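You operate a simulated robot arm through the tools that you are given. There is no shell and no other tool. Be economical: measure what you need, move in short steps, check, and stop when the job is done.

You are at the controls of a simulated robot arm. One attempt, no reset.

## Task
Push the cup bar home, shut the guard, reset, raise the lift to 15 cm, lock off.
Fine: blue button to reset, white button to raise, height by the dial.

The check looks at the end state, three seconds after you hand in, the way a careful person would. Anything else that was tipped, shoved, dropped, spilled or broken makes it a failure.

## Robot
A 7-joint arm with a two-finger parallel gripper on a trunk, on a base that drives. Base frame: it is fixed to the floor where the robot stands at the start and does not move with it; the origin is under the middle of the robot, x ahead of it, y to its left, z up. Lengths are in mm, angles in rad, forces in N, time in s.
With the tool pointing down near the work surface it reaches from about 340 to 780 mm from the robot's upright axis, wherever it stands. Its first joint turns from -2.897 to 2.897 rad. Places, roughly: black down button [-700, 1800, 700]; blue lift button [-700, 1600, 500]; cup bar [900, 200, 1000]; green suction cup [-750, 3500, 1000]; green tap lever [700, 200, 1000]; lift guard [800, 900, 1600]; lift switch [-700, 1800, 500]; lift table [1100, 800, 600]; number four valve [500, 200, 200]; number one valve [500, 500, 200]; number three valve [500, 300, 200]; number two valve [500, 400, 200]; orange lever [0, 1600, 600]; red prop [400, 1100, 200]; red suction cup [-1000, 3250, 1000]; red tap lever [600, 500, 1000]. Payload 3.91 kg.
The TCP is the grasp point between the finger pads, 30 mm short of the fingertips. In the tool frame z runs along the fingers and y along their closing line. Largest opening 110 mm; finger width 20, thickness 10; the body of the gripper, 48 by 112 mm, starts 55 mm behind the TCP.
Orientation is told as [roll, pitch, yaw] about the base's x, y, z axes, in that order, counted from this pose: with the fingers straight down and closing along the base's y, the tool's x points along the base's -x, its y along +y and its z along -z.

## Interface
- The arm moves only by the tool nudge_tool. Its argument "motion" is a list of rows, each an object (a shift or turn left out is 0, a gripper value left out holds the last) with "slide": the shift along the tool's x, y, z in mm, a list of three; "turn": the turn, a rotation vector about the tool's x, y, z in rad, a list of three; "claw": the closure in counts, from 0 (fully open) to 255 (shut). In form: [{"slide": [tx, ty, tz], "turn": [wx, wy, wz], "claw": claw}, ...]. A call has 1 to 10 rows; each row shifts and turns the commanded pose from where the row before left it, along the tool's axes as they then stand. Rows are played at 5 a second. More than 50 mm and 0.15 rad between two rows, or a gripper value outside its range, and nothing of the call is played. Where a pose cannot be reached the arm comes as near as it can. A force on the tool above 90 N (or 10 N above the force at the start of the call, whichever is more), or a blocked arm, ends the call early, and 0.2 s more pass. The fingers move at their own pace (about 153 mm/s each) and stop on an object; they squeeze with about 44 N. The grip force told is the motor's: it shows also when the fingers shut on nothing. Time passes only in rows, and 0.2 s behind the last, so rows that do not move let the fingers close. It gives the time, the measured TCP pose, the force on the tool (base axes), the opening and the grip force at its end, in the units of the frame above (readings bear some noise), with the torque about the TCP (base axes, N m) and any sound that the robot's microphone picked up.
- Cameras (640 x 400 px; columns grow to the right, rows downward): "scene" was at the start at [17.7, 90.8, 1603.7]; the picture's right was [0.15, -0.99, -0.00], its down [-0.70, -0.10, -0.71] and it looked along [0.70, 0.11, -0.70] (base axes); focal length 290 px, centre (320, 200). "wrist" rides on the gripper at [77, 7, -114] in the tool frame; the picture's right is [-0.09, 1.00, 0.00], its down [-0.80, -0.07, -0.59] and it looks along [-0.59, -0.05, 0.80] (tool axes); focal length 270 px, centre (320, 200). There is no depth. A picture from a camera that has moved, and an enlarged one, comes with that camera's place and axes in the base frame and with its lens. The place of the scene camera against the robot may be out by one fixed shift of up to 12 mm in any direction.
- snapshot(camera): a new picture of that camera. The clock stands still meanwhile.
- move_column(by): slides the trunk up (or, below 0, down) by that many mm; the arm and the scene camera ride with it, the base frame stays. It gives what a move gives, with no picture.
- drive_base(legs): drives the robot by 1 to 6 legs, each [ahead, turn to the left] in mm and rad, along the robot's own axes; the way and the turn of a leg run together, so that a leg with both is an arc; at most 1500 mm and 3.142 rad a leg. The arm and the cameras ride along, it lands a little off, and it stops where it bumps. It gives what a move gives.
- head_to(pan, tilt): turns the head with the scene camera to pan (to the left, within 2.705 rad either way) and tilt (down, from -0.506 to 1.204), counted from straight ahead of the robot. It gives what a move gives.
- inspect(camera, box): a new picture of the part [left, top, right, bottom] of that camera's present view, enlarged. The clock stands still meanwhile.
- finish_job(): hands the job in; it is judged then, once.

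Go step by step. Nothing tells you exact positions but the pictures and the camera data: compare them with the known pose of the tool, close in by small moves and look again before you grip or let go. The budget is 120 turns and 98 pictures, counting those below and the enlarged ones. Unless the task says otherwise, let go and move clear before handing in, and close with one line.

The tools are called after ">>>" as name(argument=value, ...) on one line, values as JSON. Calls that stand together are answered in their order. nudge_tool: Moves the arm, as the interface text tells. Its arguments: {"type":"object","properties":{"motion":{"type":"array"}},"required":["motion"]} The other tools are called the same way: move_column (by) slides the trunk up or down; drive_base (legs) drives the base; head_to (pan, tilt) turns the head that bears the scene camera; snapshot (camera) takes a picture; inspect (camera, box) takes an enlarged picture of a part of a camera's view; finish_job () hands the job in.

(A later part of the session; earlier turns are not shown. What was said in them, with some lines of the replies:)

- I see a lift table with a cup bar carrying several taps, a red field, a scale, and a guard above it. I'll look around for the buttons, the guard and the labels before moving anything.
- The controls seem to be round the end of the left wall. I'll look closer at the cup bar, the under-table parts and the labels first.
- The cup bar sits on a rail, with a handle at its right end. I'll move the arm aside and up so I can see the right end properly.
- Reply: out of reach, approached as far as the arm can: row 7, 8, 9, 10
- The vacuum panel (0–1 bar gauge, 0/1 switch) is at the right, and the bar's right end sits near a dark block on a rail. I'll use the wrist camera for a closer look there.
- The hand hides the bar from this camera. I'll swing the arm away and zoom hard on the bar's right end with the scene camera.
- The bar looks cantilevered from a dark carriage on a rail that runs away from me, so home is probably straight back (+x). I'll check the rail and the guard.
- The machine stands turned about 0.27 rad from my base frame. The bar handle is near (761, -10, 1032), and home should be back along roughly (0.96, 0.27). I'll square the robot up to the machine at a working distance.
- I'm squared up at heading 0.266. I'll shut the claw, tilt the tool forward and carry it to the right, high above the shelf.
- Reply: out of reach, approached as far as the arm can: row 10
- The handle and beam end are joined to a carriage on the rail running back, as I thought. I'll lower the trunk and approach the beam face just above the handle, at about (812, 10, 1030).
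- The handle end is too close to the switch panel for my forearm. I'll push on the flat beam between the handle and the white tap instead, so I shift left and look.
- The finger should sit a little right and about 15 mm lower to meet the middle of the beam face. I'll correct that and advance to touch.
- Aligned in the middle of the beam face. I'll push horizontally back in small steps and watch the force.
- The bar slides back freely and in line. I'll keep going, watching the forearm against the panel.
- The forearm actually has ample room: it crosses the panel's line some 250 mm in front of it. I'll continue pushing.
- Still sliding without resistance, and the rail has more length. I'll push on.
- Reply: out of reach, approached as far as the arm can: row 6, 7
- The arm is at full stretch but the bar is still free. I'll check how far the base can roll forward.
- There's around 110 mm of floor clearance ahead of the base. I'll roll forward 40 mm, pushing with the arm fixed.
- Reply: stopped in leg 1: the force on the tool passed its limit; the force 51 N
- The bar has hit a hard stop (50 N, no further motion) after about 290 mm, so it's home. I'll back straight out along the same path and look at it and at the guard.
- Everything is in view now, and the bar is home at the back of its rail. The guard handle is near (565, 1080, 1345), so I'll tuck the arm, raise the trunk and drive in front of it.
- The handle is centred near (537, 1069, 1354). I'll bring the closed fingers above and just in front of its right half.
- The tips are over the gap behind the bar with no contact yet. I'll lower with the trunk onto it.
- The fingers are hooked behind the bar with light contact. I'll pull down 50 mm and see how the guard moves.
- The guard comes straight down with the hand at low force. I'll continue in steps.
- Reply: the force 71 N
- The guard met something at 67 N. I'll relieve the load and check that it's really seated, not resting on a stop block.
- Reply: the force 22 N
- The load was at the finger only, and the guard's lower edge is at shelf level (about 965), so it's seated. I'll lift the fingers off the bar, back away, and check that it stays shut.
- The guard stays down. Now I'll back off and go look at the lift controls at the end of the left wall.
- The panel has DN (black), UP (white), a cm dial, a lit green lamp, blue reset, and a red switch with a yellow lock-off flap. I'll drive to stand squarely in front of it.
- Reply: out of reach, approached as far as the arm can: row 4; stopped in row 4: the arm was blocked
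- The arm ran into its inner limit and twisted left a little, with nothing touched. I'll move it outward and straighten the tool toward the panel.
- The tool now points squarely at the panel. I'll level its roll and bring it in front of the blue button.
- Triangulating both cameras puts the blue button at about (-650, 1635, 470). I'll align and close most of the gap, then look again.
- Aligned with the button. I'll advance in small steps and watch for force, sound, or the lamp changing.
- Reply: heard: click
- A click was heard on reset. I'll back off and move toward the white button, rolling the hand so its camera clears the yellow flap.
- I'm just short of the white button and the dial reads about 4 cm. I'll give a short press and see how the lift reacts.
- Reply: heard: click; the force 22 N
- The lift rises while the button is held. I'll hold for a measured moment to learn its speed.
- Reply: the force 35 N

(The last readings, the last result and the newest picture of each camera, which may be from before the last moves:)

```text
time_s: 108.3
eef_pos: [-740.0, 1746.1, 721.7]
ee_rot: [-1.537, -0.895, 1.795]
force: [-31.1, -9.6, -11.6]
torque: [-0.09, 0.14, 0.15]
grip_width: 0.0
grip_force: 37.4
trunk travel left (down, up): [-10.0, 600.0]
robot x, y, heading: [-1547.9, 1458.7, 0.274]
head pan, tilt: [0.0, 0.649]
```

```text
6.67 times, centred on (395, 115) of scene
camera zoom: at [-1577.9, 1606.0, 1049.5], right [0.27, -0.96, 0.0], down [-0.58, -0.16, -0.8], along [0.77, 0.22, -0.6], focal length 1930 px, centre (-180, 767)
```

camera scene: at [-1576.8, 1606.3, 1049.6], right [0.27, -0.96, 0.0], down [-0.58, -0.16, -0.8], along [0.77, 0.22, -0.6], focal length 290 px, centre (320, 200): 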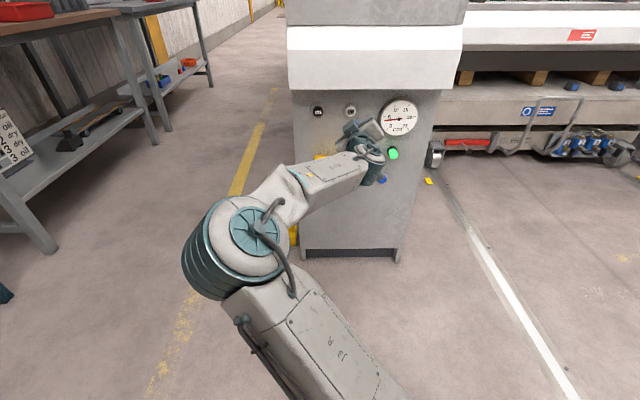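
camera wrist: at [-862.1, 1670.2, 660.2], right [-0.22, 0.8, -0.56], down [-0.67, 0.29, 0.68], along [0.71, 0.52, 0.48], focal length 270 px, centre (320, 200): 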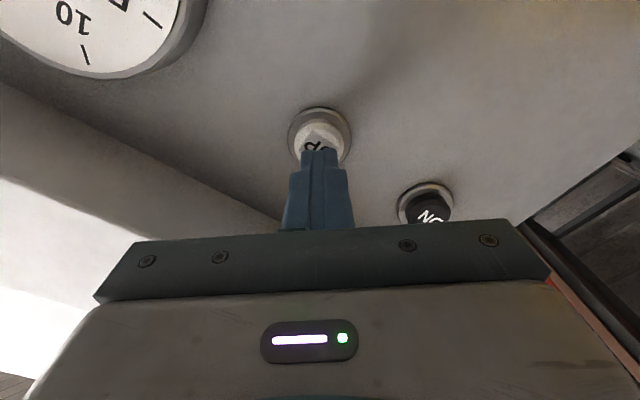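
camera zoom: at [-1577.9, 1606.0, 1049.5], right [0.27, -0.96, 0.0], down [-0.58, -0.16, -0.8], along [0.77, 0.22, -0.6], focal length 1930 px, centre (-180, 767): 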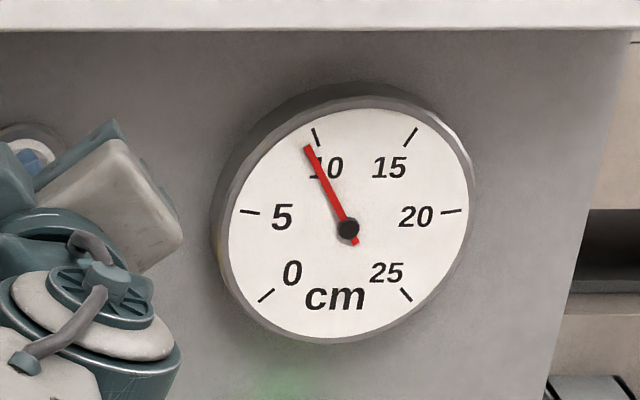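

About 3.8 cm per second; it reads about 9.4 cm. I'll hold one more second, then read again.

>>> nudge_tool(motion=[{"slide": [0, 0, 0]}, {"slide": [0, 0, 0]}, {"slide": [0, 0, 0]}, {"slide": [0, 0, 0]}])

>>> inspect(camera="scene", box=[360, 85, 430, 145])

```text
time_s: 109.3
eef_pos: [-740.0, 1746.0, 723.4]
ee_rot: [-1.541, -0.893, 1.797]
force: [-34.4, -11.0, -13.2]
torque: [-0.12, 0.16, 0.16]
grip_width: 0.0
grip_force: 38.1
trunk travel left (down, up): [-10.0, 600.0]
robot x, y, heading: [-1549.7, 1457.1, 0.276]
head pan, tilt: [0.0, 0.649]
```

```text
6.67 times, centred on (395, 115) of scene
camera zoom: at [-1577.9, 1606.0, 1049.6], right [0.27, -0.96, 0.0], down [-0.58, -0.16, -0.8], along [0.77, 0.22, -0.6], focal length 1930 px, centre (-180, 767)
```

zoom: 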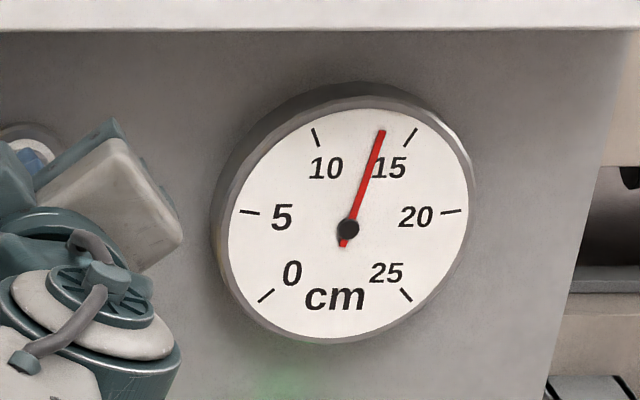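

It reads about 13.6 cm. One short hold, then a quick release, should bring it close to 15.

>>> nudge_tool(motion=[{"slide": [0, 0, 0]}, {"slide": [0, 0, -30]}])

>>> inspect(camera="scene", box=[360, 85, 430, 145])

```text
time_s: 109.9
eef_pos: [-767.8, 1739.8, 723.8]
ee_rot: [-1.541, -0.893, 1.802]
force: [0.9, -0.3, 0.6]
torque: [0.01, 0.01, 0.01]
grip_width: 0.0
grip_force: 37.8
trunk travel left (down, up): [-10.0, 600.0]
robot x, y, heading: [-1547.6, 1457.3, 0.274]
head pan, tilt: [0.0, 0.649]
```

```text
6.67 times, centred on (395, 115) of scene
camera zoom: at [-1575.9, 1606.5, 1049.8], right [0.27, -0.96, 0.0], down [-0.58, -0.16, -0.8], along [0.77, 0.22, -0.6], focal length 1930 px, centre (-180, 767)
```

zoom: 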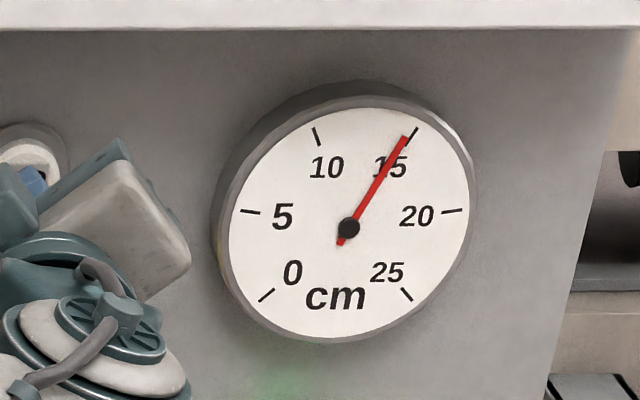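

>>> inspect(camera="scene", box=[384, 95, 414, 123])

```text
14.29 times, centred on (399, 109) of scene
camera zoom: at [-1575.9, 1606.5, 1049.8], right [0.27, -0.96, 0.0], down [-0.58, -0.16, -0.8], along [0.77, 0.22, -0.6], focal length 4135 px, centre (-809, 1500)
```

zoom: 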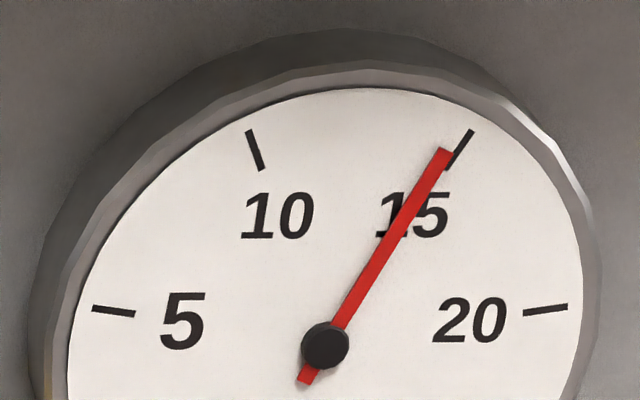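

By angle the needle is at about 14.5 cm, slightly under the 15 tick. I'll give the white button one quick tap.

>>> nudge_tool(motion=[{"slide": [0, 0, 27]}, {"slide": [0, 0, -30]}])

>>> inspect(camera="scene", box=[384, 95, 414, 123])

```text
time_s: 110.5
eef_pos: [-771.0, 1739.5, 722.3]
ee_rot: [-1.537, -0.895, 1.798]
force: [-0.8, -0.6, 0.2]
torque: [0.01, 0.01, 0.01]
grip_width: 0.0
grip_force: 37.6
trunk travel left (down, up): [-10.0, 600.0]
robot x, y, heading: [-1548.3, 1459.5, 0.273]
head pan, tilt: [0.0, 0.649]
heard: click
```

```text
14.29 times, centred on (399, 109) of scene
camera zoom: at [-1576.7, 1606.3, 1049.6], right [0.27, -0.96, 0.0], down [-0.58, -0.16, -0.8], along [0.77, 0.22, -0.6], focal length 4135 px, centre (-809, 1500)
```

zoom: 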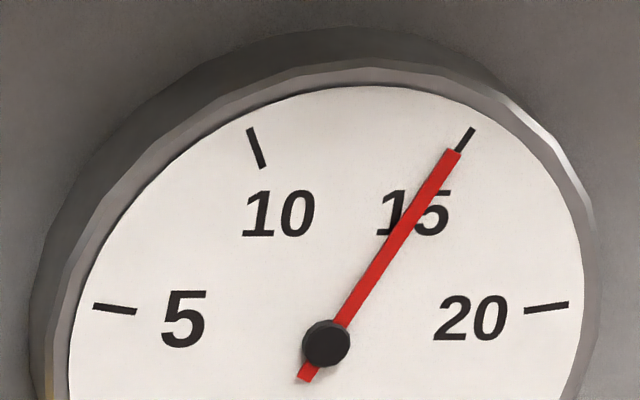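

That tap added about 0.25 cm, to roughly 14.75. One more identical tap.

>>> nudge_tool(motion=[{"slide": [0, 0, 30]}, {"slide": [0, 0, -35]}])

>>> inspect(camera="scene", box=[384, 95, 414, 123])

```text
time_s: 111.1
eef_pos: [-776.5, 1737.0, 722.7]
ee_rot: [-1.538, -0.894, 1.798]
force: [0.1, 0.3, 0.3]
torque: [0.03, 0.0, 0.03]
grip_width: 0.0
grip_force: 38.2
trunk travel left (down, up): [-10.0, 600.0]
robot x, y, heading: [-1546.0, 1457.4, 0.273]
head pan, tilt: [0.0, 0.649]
heard: click
```

```text
14.29 times, centred on (399, 109) of scene
camera zoom: at [-1576.7, 1606.3, 1049.6], right [0.27, -0.96, 0.0], down [-0.58, -0.16, -0.8], along [0.77, 0.22, -0.6], focal length 4135 px, centre (-809, 1500)
```

zoom: 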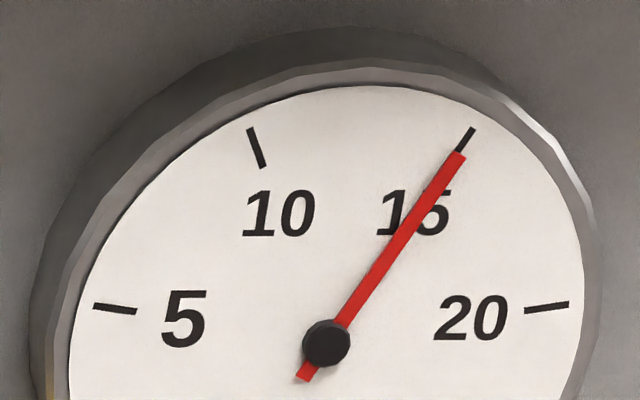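

The needle is on the 15 mark. I'll back off and look closely at the lock-off switch.

>>> nudge_tool(motion=[{"slide": [0, 0, -45]}, {"slide": [0, 0, -45]}, {"slide": [0, 0, -45], "turn": [0, 0, 0.14]}, {"turn": [0, 0, 0.14]}, {"turn": [0, 0, 0.14]}, {"turn": [0, 0, 0.14]}, {"turn": [0, 0, 0.14]}])

>>> nudge_tool(motion=[{"slide": [45, -10, 0]}, {"slide": [45, -10, 0]}, {"slide": [45, -10, 0]}, {"slide": [45, -10, 0]}, {"slide": [45, -10, 0]}, {"slide": [30, 0, 0]}])

>>> snapshot(camera="wrist")

>>> inspect(camera="scene", box=[285, 85, 445, 215])

```text
time_s: 112.7
eef_pos: [-906.3, 1703.4, 726.2]
ee_rot: [0.881, -1.538, -0.627]
force: [0.4, -0.4, -0.3]
torque: [0.03, 0.03, 0.0]
grip_width: 0.0
grip_force: 37.3
trunk travel left (down, up): [-10.0, 600.0]
robot x, y, heading: [-1546.6, 1461.4, 0.276]
head pan, tilt: [0.0, 0.649]
```

```text
time_s: 114.1
eef_pos: [-901.2, 1658.2, 468.3]
ee_rot: [0.852, -1.54, -0.601]
force: [-0.2, -0.3, -0.5]
torque: [-0.01, 0.03, 0.02]
grip_width: 0.0
grip_force: 37.6
trunk travel left (down, up): [-10.0, 600.0]
robot x, y, heading: [-1547.0, 1458.6, 0.268]
head pan, tilt: [0.0, 0.649]
```

```text
15 pictures are left
camera wrist: at [-1017.1, 1638.1, 395.2], right [-0.25, 0.96, 0.11], down [-0.54, -0.23, 0.81], along [0.81, 0.14, 0.57], focal length 270 px, centre (320, 200)
```

wrist: 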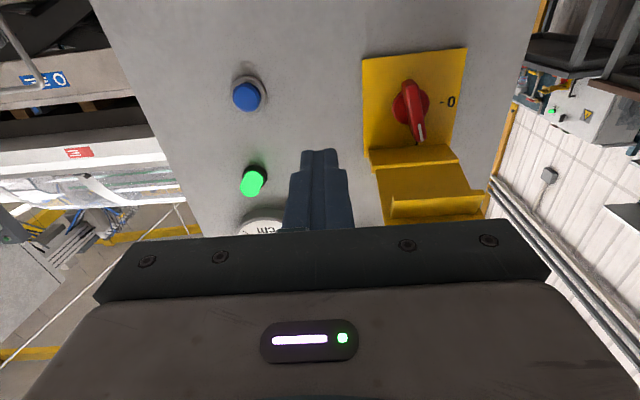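

```text
3.08 times, centred on (365, 150) of scene
camera zoom: at [-1576.9, 1606.2, 1049.7], right [0.27, -0.96, 0.0], down [-0.58, -0.16, -0.8], along [0.77, 0.22, -0.6], focal length 891 px, centre (182, 354)
```

zoom: 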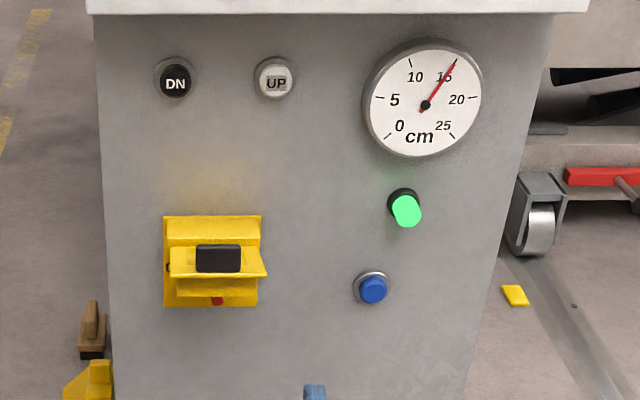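

>>> inspect(camera="wrist", box=[340, 30, 500, 230])

```text
2.00 times, centred on (420, 130) of wrist
camera zoom: at [-1017.1, 1638.1, 395.2], right [-0.25, 0.96, 0.11], down [-0.54, -0.23, 0.81], along [0.81, 0.14, 0.57], focal length 541 px, centre (120, 340)
```

zoom: 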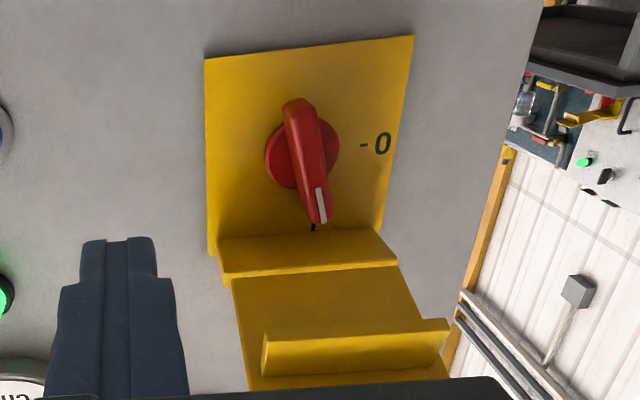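

The switch bar points up (on), with 0 to the left, and the hinged yellow flap sits above it. I'll turn it counter-clockwise by pushing its lower end to the right from below, which keeps clear of the flap. First I move to its lower left.

>>> nudge_tool(motion=[{"slide": [-1, 42, 0]}, {"slide": [-1, 42, 0]}, {"slide": [-1, 43, 0]}, {"slide": [0, 0, 40]}, {"slide": [0, 0, 40]}, {"slide": [0, 0, 40]}])

>>> snapshot(camera="wrist")

```text
time_s: 115.5
eef_pos: [-815.2, 1814.1, 475.3]
ee_rot: [0.834, -1.541, -0.581]
force: [-0.2, -0.3, 0.6]
torque: [-0.01, 0.01, 0.0]
grip_width: 0.1
grip_force: 37.5
trunk travel left (down, up): [-10.0, 600.0]
robot x, y, heading: [-1544.9, 1456.3, 0.279]
head pan, tilt: [0.0, 0.649]
```

```text
12 pictures are left
camera wrist: at [-930.8, 1792.2, 400.4], right [-0.25, 0.96, 0.11], down [-0.54, -0.23, 0.81], along [0.81, 0.14, 0.57], focal length 270 px, centre (320, 200)
```

wrist: 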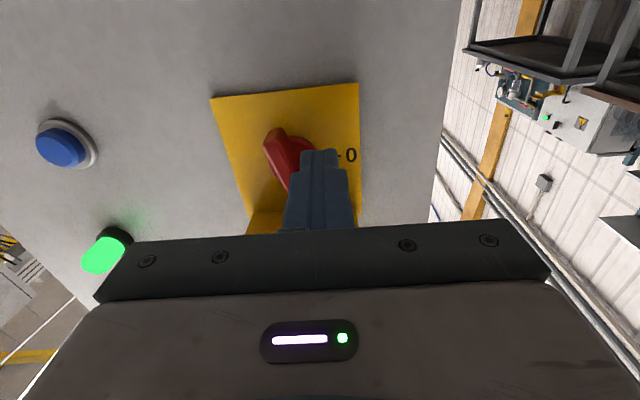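

The finger is just left of the bar's lower end. I'll go in to depth and push right along an arc.

>>> nudge_tool(motion=[{"slide": [0, 0, 30]}, {"slide": [0, 0, 25]}, {"slide": [2, -15, 0]}, {"slide": [4, -11, 0]}, {"slide": [2, -12, 0]}])

>>> snapshot(camera="wrist")

```text
time_s: 116.7
eef_pos: [-754.2, 1789.4, 463.7]
ee_rot: [0.84, -1.54, -0.587]
force: [0.8, -0.2, 0.2]
torque: [-0.02, -0.04, 0.0]
grip_width: 0.0
grip_force: 37.8
trunk travel left (down, up): [-10.0, 600.0]
robot x, y, heading: [-1543.9, 1459.4, 0.28]
head pan, tilt: [0.0, 0.649]
```

```text
11 pictures are left
camera wrist: at [-869.1, 1768.3, 389.5], right [-0.25, 0.96, 0.11], down [-0.54, -0.23, 0.81], along [0.81, 0.14, 0.57], focal length 270 px, centre (320, 200)
```

wrist: 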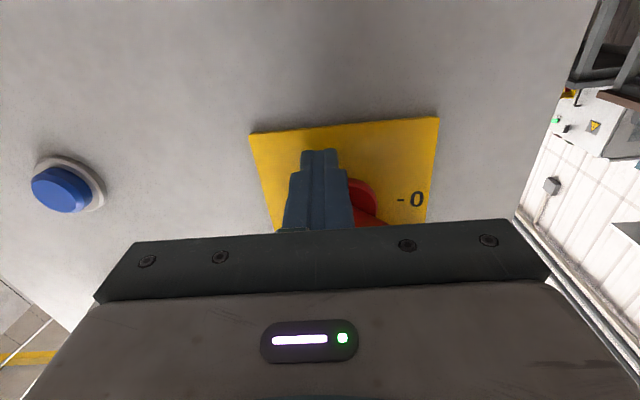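

>>> nudge_tool(motion=[{"slide": [0, 0, -45]}, {"slide": [45, 0, 0]}, {"slide": [15, 0, 0]}])

>>> inspect(camera="wrist", box=[220, 40, 460, 240])

```text
time_s: 117.5
eef_pos: [-799.5, 1780.4, 403.6]
ee_rot: [0.844, -1.538, -0.591]
force: [0.1, 0.6, -0.2]
torque: [0.02, 0.01, 0.0]
grip_width: 0.2
grip_force: 37.3
trunk travel left (down, up): [-10.0, 600.0]
robot x, y, heading: [-1547.9, 1458.1, 0.276]
head pan, tilt: [0.0, 0.649]
```

```text
2.00 times, centred on (340, 140) of wrist
camera zoom: at [-914.8, 1759.1, 329.5], right [-0.25, 0.96, 0.11], down [-0.54, -0.23, 0.81], along [0.81, 0.14, 0.57], focal length 541 px, centre (280, 320)
```

zoom: 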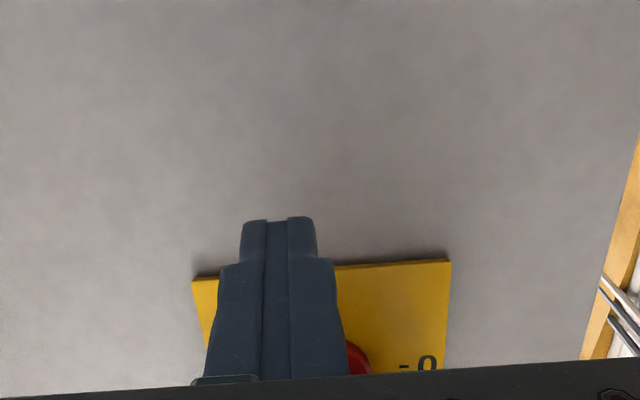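

>>> nudge_tool(motion=[{"slide": [0, 0, -45]}, {"slide": [-20, -40, -20]}, {"slide": [-20, -40, -20]}, {"slide": [-20, -30, 0]}])

>>> inspect(camera="wrist", box=[300, 30, 500, 230])

```text
time_s: 118.5
eef_pos: [-852.3, 1650.0, 463.9]
ee_rot: [0.851, -1.54, -0.598]
force: [0.8, 0.1, -0.3]
torque: [0.02, -0.03, -0.06]
grip_width: 0.0
grip_force: 37.3
trunk travel left (down, up): [-10.0, 600.0]
robot x, y, heading: [-1546.4, 1460.6, 0.276]
head pan, tilt: [0.0, 0.649]
```

```text
2.00 times, centred on (400, 130) of wrist
camera zoom: at [-967.7, 1628.9, 389.9], right [-0.25, 0.96, 0.11], down [-0.54, -0.23, 0.81], along [0.81, 0.14, 0.57], focal length 541 px, centre (160, 340)
```

zoom: 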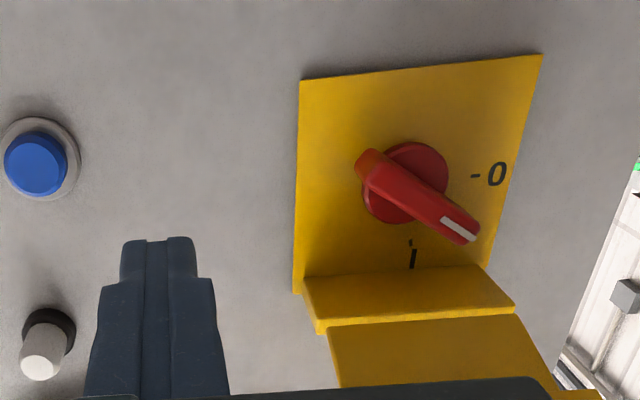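

The switch has turned about 50° toward 0. I'll come back in below its right end and push up to finish.

>>> nudge_tool(motion=[{"slide": [6, 34, 0]}, {"slide": [6, 34, 0]}, {"slide": [6, 34, 0]}, {"slide": [0, 0, 46]}, {"slide": [0, 0, 46]}, {"slide": [0, 0, 46]}])

```text
time_s: 119.9
eef_pos: [-747.2, 1783.7, 445.2]
ee_rot: [0.813, -1.538, -0.565]
force: [-41.2, -15.2, 1.2]
torque: [0.22, -0.26, 0.19]
grip_width: 0.2
grip_force: 37.8
trunk travel left (down, up): [-10.0, 600.0]
robot x, y, heading: [-1548.5, 1459.4, 0.274]
head pan, tilt: [0.0, 0.649]
```

The tips are touching the plate. I'll ease back 7 mm and push up.

>>> nudge_tool(motion=[{"slide": [0, 0, -8]}, {"slide": [-10, 0, 0]}, {"slide": [-10, 0, 0]}, {"slide": [-8, 0, 0]}, {"slide": [-6, 0, 0]}, {"slide": [-4, 0, 0]}])

```text
time_s: 121.3
eef_pos: [-749.5, 1773.8, 480.4]
ee_rot: [0.755, -1.535, -0.516]
force: [4.0, -29.4, -10.7]
torque: [0.25, 0.05, -0.01]
grip_width: 0.0
grip_force: 37.9
trunk travel left (down, up): [-10.0, 600.0]
robot x, y, heading: [-1544.6, 1458.1, 0.263]
head pan, tilt: [0.0, 0.649]
```

>>> nudge_tool(motion=[{"slide": [6, -4, 0]}, {"slide": [0, 0, -45]}, {"slide": [20, -45, -20]}, {"slide": [0, -45, -20]}, {"slide": [0, -20, 0]}])

>>> inspect(camera="wrist", box=[300, 30, 500, 230])

```text
refused: row 3 steps farther than a row can; nothing moved
```

```text
2.00 times, centred on (400, 130) of wrist
camera zoom: at [-865.1, 1753.9, 407.4], right [-0.23, 0.97, 0.11], down [-0.54, -0.22, 0.81], along [0.81, 0.13, 0.57], focal length 541 px, centre (160, 340)
```

zoom: 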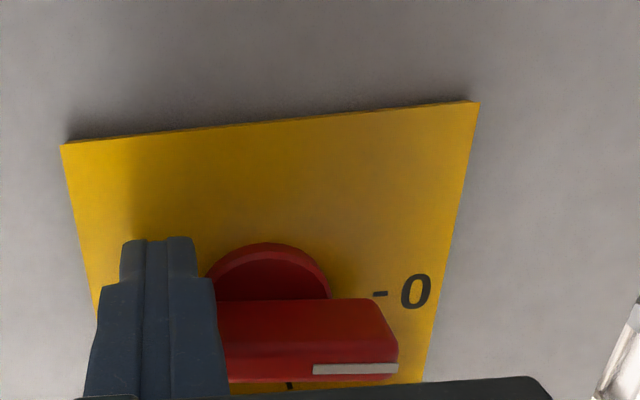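

The switch is now at 0. Next I'll withdraw and look at the yellow flap edge-on before folding it down.

>>> nudge_tool(motion=[{"slide": [5, 0, 0]}, {"slide": [0, 0, -45]}, {"slide": [0, 0, -45]}, {"slide": [0, 0, -45]}, {"slide": [-20, -40, 0]}, {"slide": [-20, -40, 0]}, {"slide": [-45, 0, 0]}, {"slide": [-45, 0, 0]}, {"slide": [-20, -20, 0]}])

>>> snapshot(camera="wrist")

```text
time_s: 123.3
eef_pos: [-853.5, 1647.9, 627.4]
ee_rot: [0.799, -1.539, -0.545]
force: [-0.1, -0.4, -0.9]
torque: [-0.03, -0.04, -0.04]
grip_width: 0.0
grip_force: 38.0
trunk travel left (down, up): [-10.0, 600.0]
robot x, y, heading: [-1546.6, 1454.6, 0.28]
head pan, tilt: [0.0, 0.649]
```

```text
7 pictures are left
camera wrist: at [-968.7, 1626.0, 554.8], right [-0.25, 0.96, 0.11], down [-0.54, -0.23, 0.81], along [0.81, 0.14, 0.57], focal length 270 px, centre (320, 200)
```

wrist: 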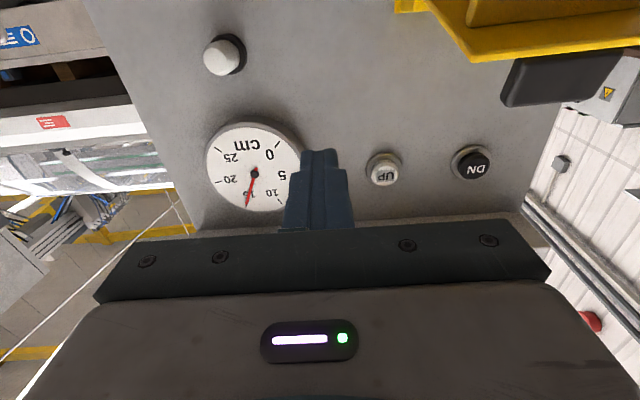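

The flap rises slightly outward, with its hinge around 45 mm off the plate and a black grip at its outer end. I'll come over the grip from above.

>>> nudge_tool(motion=[{"slide": [-28, 0, -10]}, {"slide": [0, 40, 0]}, {"slide": [0, 40, 0]}, {"slide": [0, 41, 0]}])

>>> inspect(camera="scene", box=[285, 85, 445, 215])

```text
time_s: 124.3
eef_pos: [-891.7, 1762.4, 658.4]
ee_rot: [0.845, -1.54, -0.593]
force: [0.0, 0.4, 1.3]
torque: [-0.01, 0.01, 0.02]
grip_width: 0.2
grip_force: 37.5
trunk travel left (down, up): [-10.0, 600.0]
robot x, y, heading: [-1548.3, 1460.6, 0.278]
head pan, tilt: [0.0, 0.649]
```

```text
3.08 times, centred on (365, 150) of scene
camera zoom: at [-1576.8, 1606.0, 1049.7], right [0.27, -0.96, 0.0], down [-0.58, -0.16, -0.8], along [0.77, 0.22, -0.6], focal length 891 px, centre (182, 354)
```

zoom: 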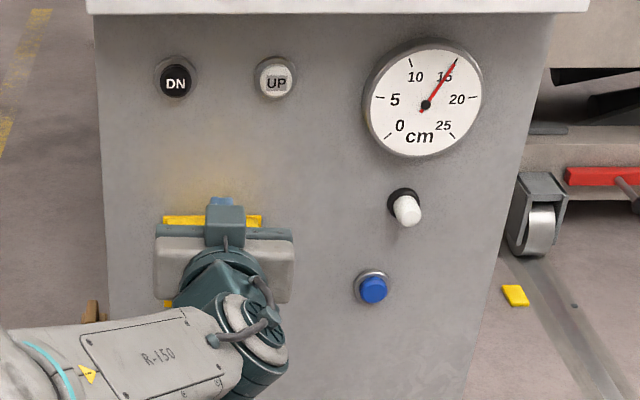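

>>> nudge_tool(motion=[{"slide": [0, 0, 30]}, {"slide": [24, 0, -3]}, {"slide": [24, 0, -3]}, {"slide": [28, 0, -4]}, {"slide": [28, 0, -2]}])

>>> inspect(camera="scene", box=[285, 125, 385, 205])

```text
time_s: 125.5
eef_pos: [-876.6, 1767.4, 555.9]
ee_rot: [0.868, -1.539, -0.616]
force: [0.0, -0.4, 0.2]
torque: [-0.01, 0.03, 0.02]
grip_width: 0.0
grip_force: 38.5
trunk travel left (down, up): [-10.0, 600.0]
robot x, y, heading: [-1545.8, 1458.2, 0.275]
head pan, tilt: [0.0, 0.649]
```

```text
5.00 times, centred on (335, 165) of scene
camera zoom: at [-1576.9, 1606.1, 1049.7], right [0.27, -0.96, 0.0], down [-0.58, -0.16, -0.8], along [0.77, 0.22, -0.6], focal length 1447 px, centre (245, 375)
```

zoom: 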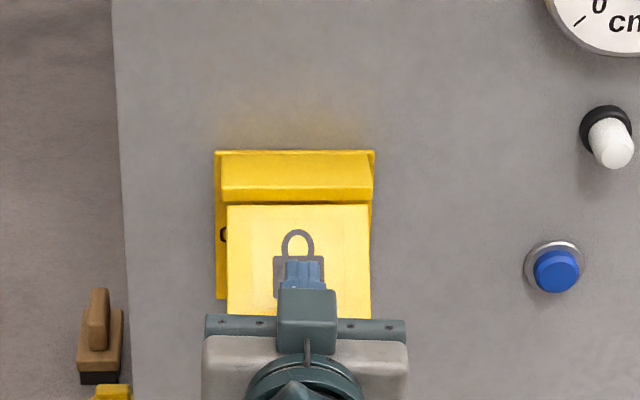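

The flap is folding down and shows a padlock symbol. I'll carry on down and inward.

>>> nudge_tool(motion=[{"slide": [24, 0, 7]}, {"slide": [24, 0, 9]}, {"slide": [15, 0, 20]}, {"slide": [11, 0, 20]}, {"slide": [3, 0, 8]}])

```text
time_s: 126.7
eef_pos: [-818.2, 1785.5, 475.6]
ee_rot: [0.829, -1.54, -0.577]
force: [-0.6, 0.3, 1.0]
torque: [0.02, 0.06, -0.01]
grip_width: 0.0
grip_force: 37.8
trunk travel left (down, up): [-10.0, 600.0]
robot x, y, heading: [-1544.3, 1455.5, 0.28]
head pan, tilt: [0.0, 0.649]
```

No resistance yet. I'll push inward gently until it seats.

>>> nudge_tool(motion=[{"slide": [0, 0, 8]}, {"slide": [0, 0, 8]}, {"slide": [0, 0, 6]}])

>>> inspect(camera="scene", box=[285, 125, 385, 205])

```text
time_s: 127.5
eef_pos: [-796.9, 1790.5, 476.9]
ee_rot: [0.816, -1.54, -0.567]
force: [-15.8, -5.2, 0.7]
torque: [0.06, -0.11, 0.07]
grip_width: 0.2
grip_force: 37.7
trunk travel left (down, up): [-10.0, 600.0]
robot x, y, heading: [-1547.5, 1462.2, 0.274]
head pan, tilt: [0.0, 0.649]
```

```text
5.00 times, centred on (335, 165) of scene
camera zoom: at [-1577.8, 1605.9, 1049.6], right [0.27, -0.96, 0.0], down [-0.58, -0.16, -0.8], along [0.77, 0.22, -0.6], focal length 1447 px, centre (245, 375)
```

zoom: 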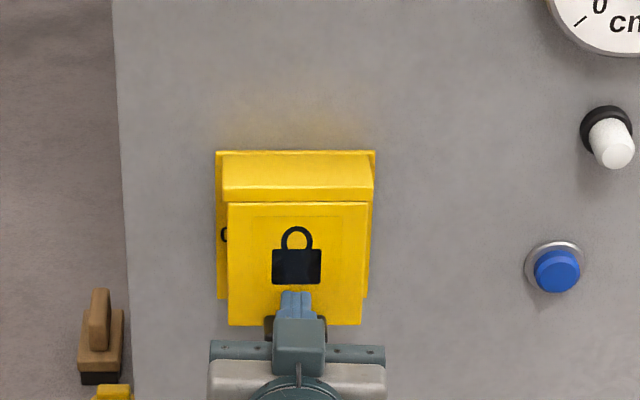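

The flap hangs closed with the padlock sign facing out. I'll give it a firm last push, then withdraw and check.

>>> nudge_tool(motion=[{"slide": [0, 0, 5]}, {"slide": [0, 0, 0]}, {"slide": [0, 0, -40]}, {"slide": [0, 0, -45]}, {"slide": [0, 0, -45]}, {"slide": [0, 0, -45]}])

>>> inspect(camera="scene", box=[285, 85, 445, 215])

```text
time_s: 128.0
eef_pos: [-797.0, 1791.9, 475.6]
ee_rot: [0.804, -1.538, -0.558]
force: [-28.7, -7.9, 8.7]
torque: [0.25, -0.49, 0.16]
grip_width: 0.0
grip_force: 37.5
trunk travel left (down, up): [-10.0, 600.0]
robot x, y, heading: [-1547.6, 1458.5, 0.281]
head pan, tilt: [0.0, 0.649]
stopped in row 2: the force on the tool passed its limit (the readings are from after the stop); the commanded pose is now the measured one
```

```text
3.08 times, centred on (365, 150) of scene
camera zoom: at [-1581.7, 1604.7, 1049.9], right [0.28, -0.96, 0.0], down [-0.58, -0.17, -0.8], along [0.77, 0.22, -0.6], focal length 891 px, centre (182, 354)
```

zoom: 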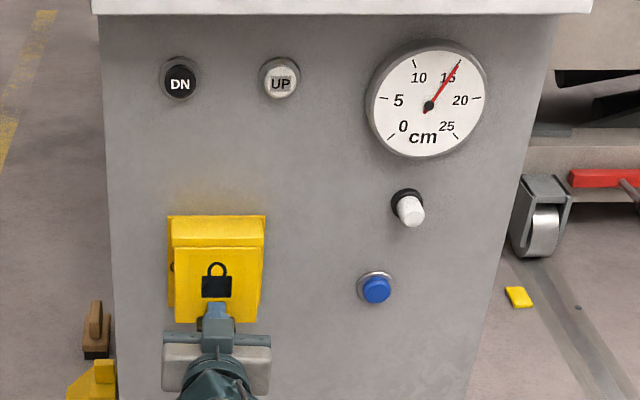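

The flap is fully seated against its stop, the switch is off and the dial still reads 15. I'll withdraw, then take a last look at the whole machine.

>>> nudge_tool(motion=[{"slide": [0, 0, -40]}, {"slide": [0, 0, -45]}, {"slide": [0, 0, -45]}, {"slide": [0, 0, -45]}, {"slide": [0, 0, 0]}])

>>> head_to(pan=-0.35, tilt=0.4)

>>> snapshot(camera="scene")

```text
time_s: 129.2
eef_pos: [-965.5, 1748.2, 477.4]
ee_rot: [0.675, -1.536, -0.424]
force: [-0.1, -0.1, 0.9]
torque: [0.01, 0.0, -0.02]
grip_width: 0.3
grip_force: 37.3
trunk travel left (down, up): [-10.0, 600.0]
robot x, y, heading: [-1544.2, 1455.5, 0.277]
head pan, tilt: [0.0, 0.649]
```

```text
time_s: 130.0
eef_pos: [-964.5, 1747.4, 477.1]
ee_rot: [0.698, -1.536, -0.452]
force: [-0.3, 0.2, -0.3]
torque: [-0.01, -0.03, 0.01]
grip_width: 0.0
grip_force: 37.7
trunk travel left (down, up): [-10.0, 600.0]
robot x, y, heading: [-1545.9, 1454.8, 0.279]
head pan, tilt: [-0.351, 0.4]
```

```text
2 pictures are left
camera scene: at [-1570.1, 1575.1, 1072.1], right [-0.07, -1.0, 0.0], down [-0.39, 0.03, -0.92], along [0.92, -0.07, -0.39], focal length 290 px, centre (320, 200)
```

scene: 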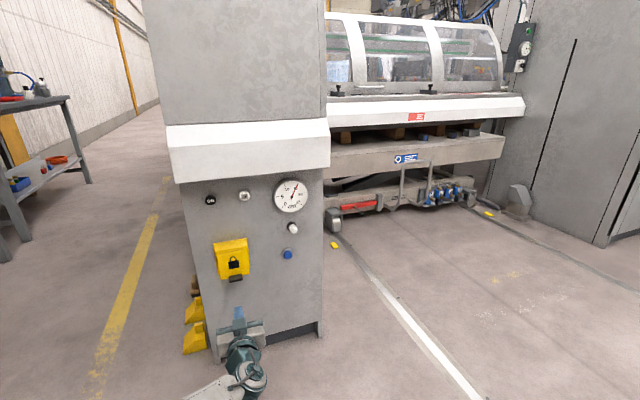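

The guard is shut, the lift is raised to the 15 mark, the switch is at 0 under the closed flap, and the arm is clear. I'm handing in.

>>> finish_job()

```text
The job is handed in.
```

The job is handed in: the cup bar is home, the guard is shut, and the reset clicked. The lift stands at about 15 cm on the dial, and the switch is at 0 with the lock-off flap closed over it.
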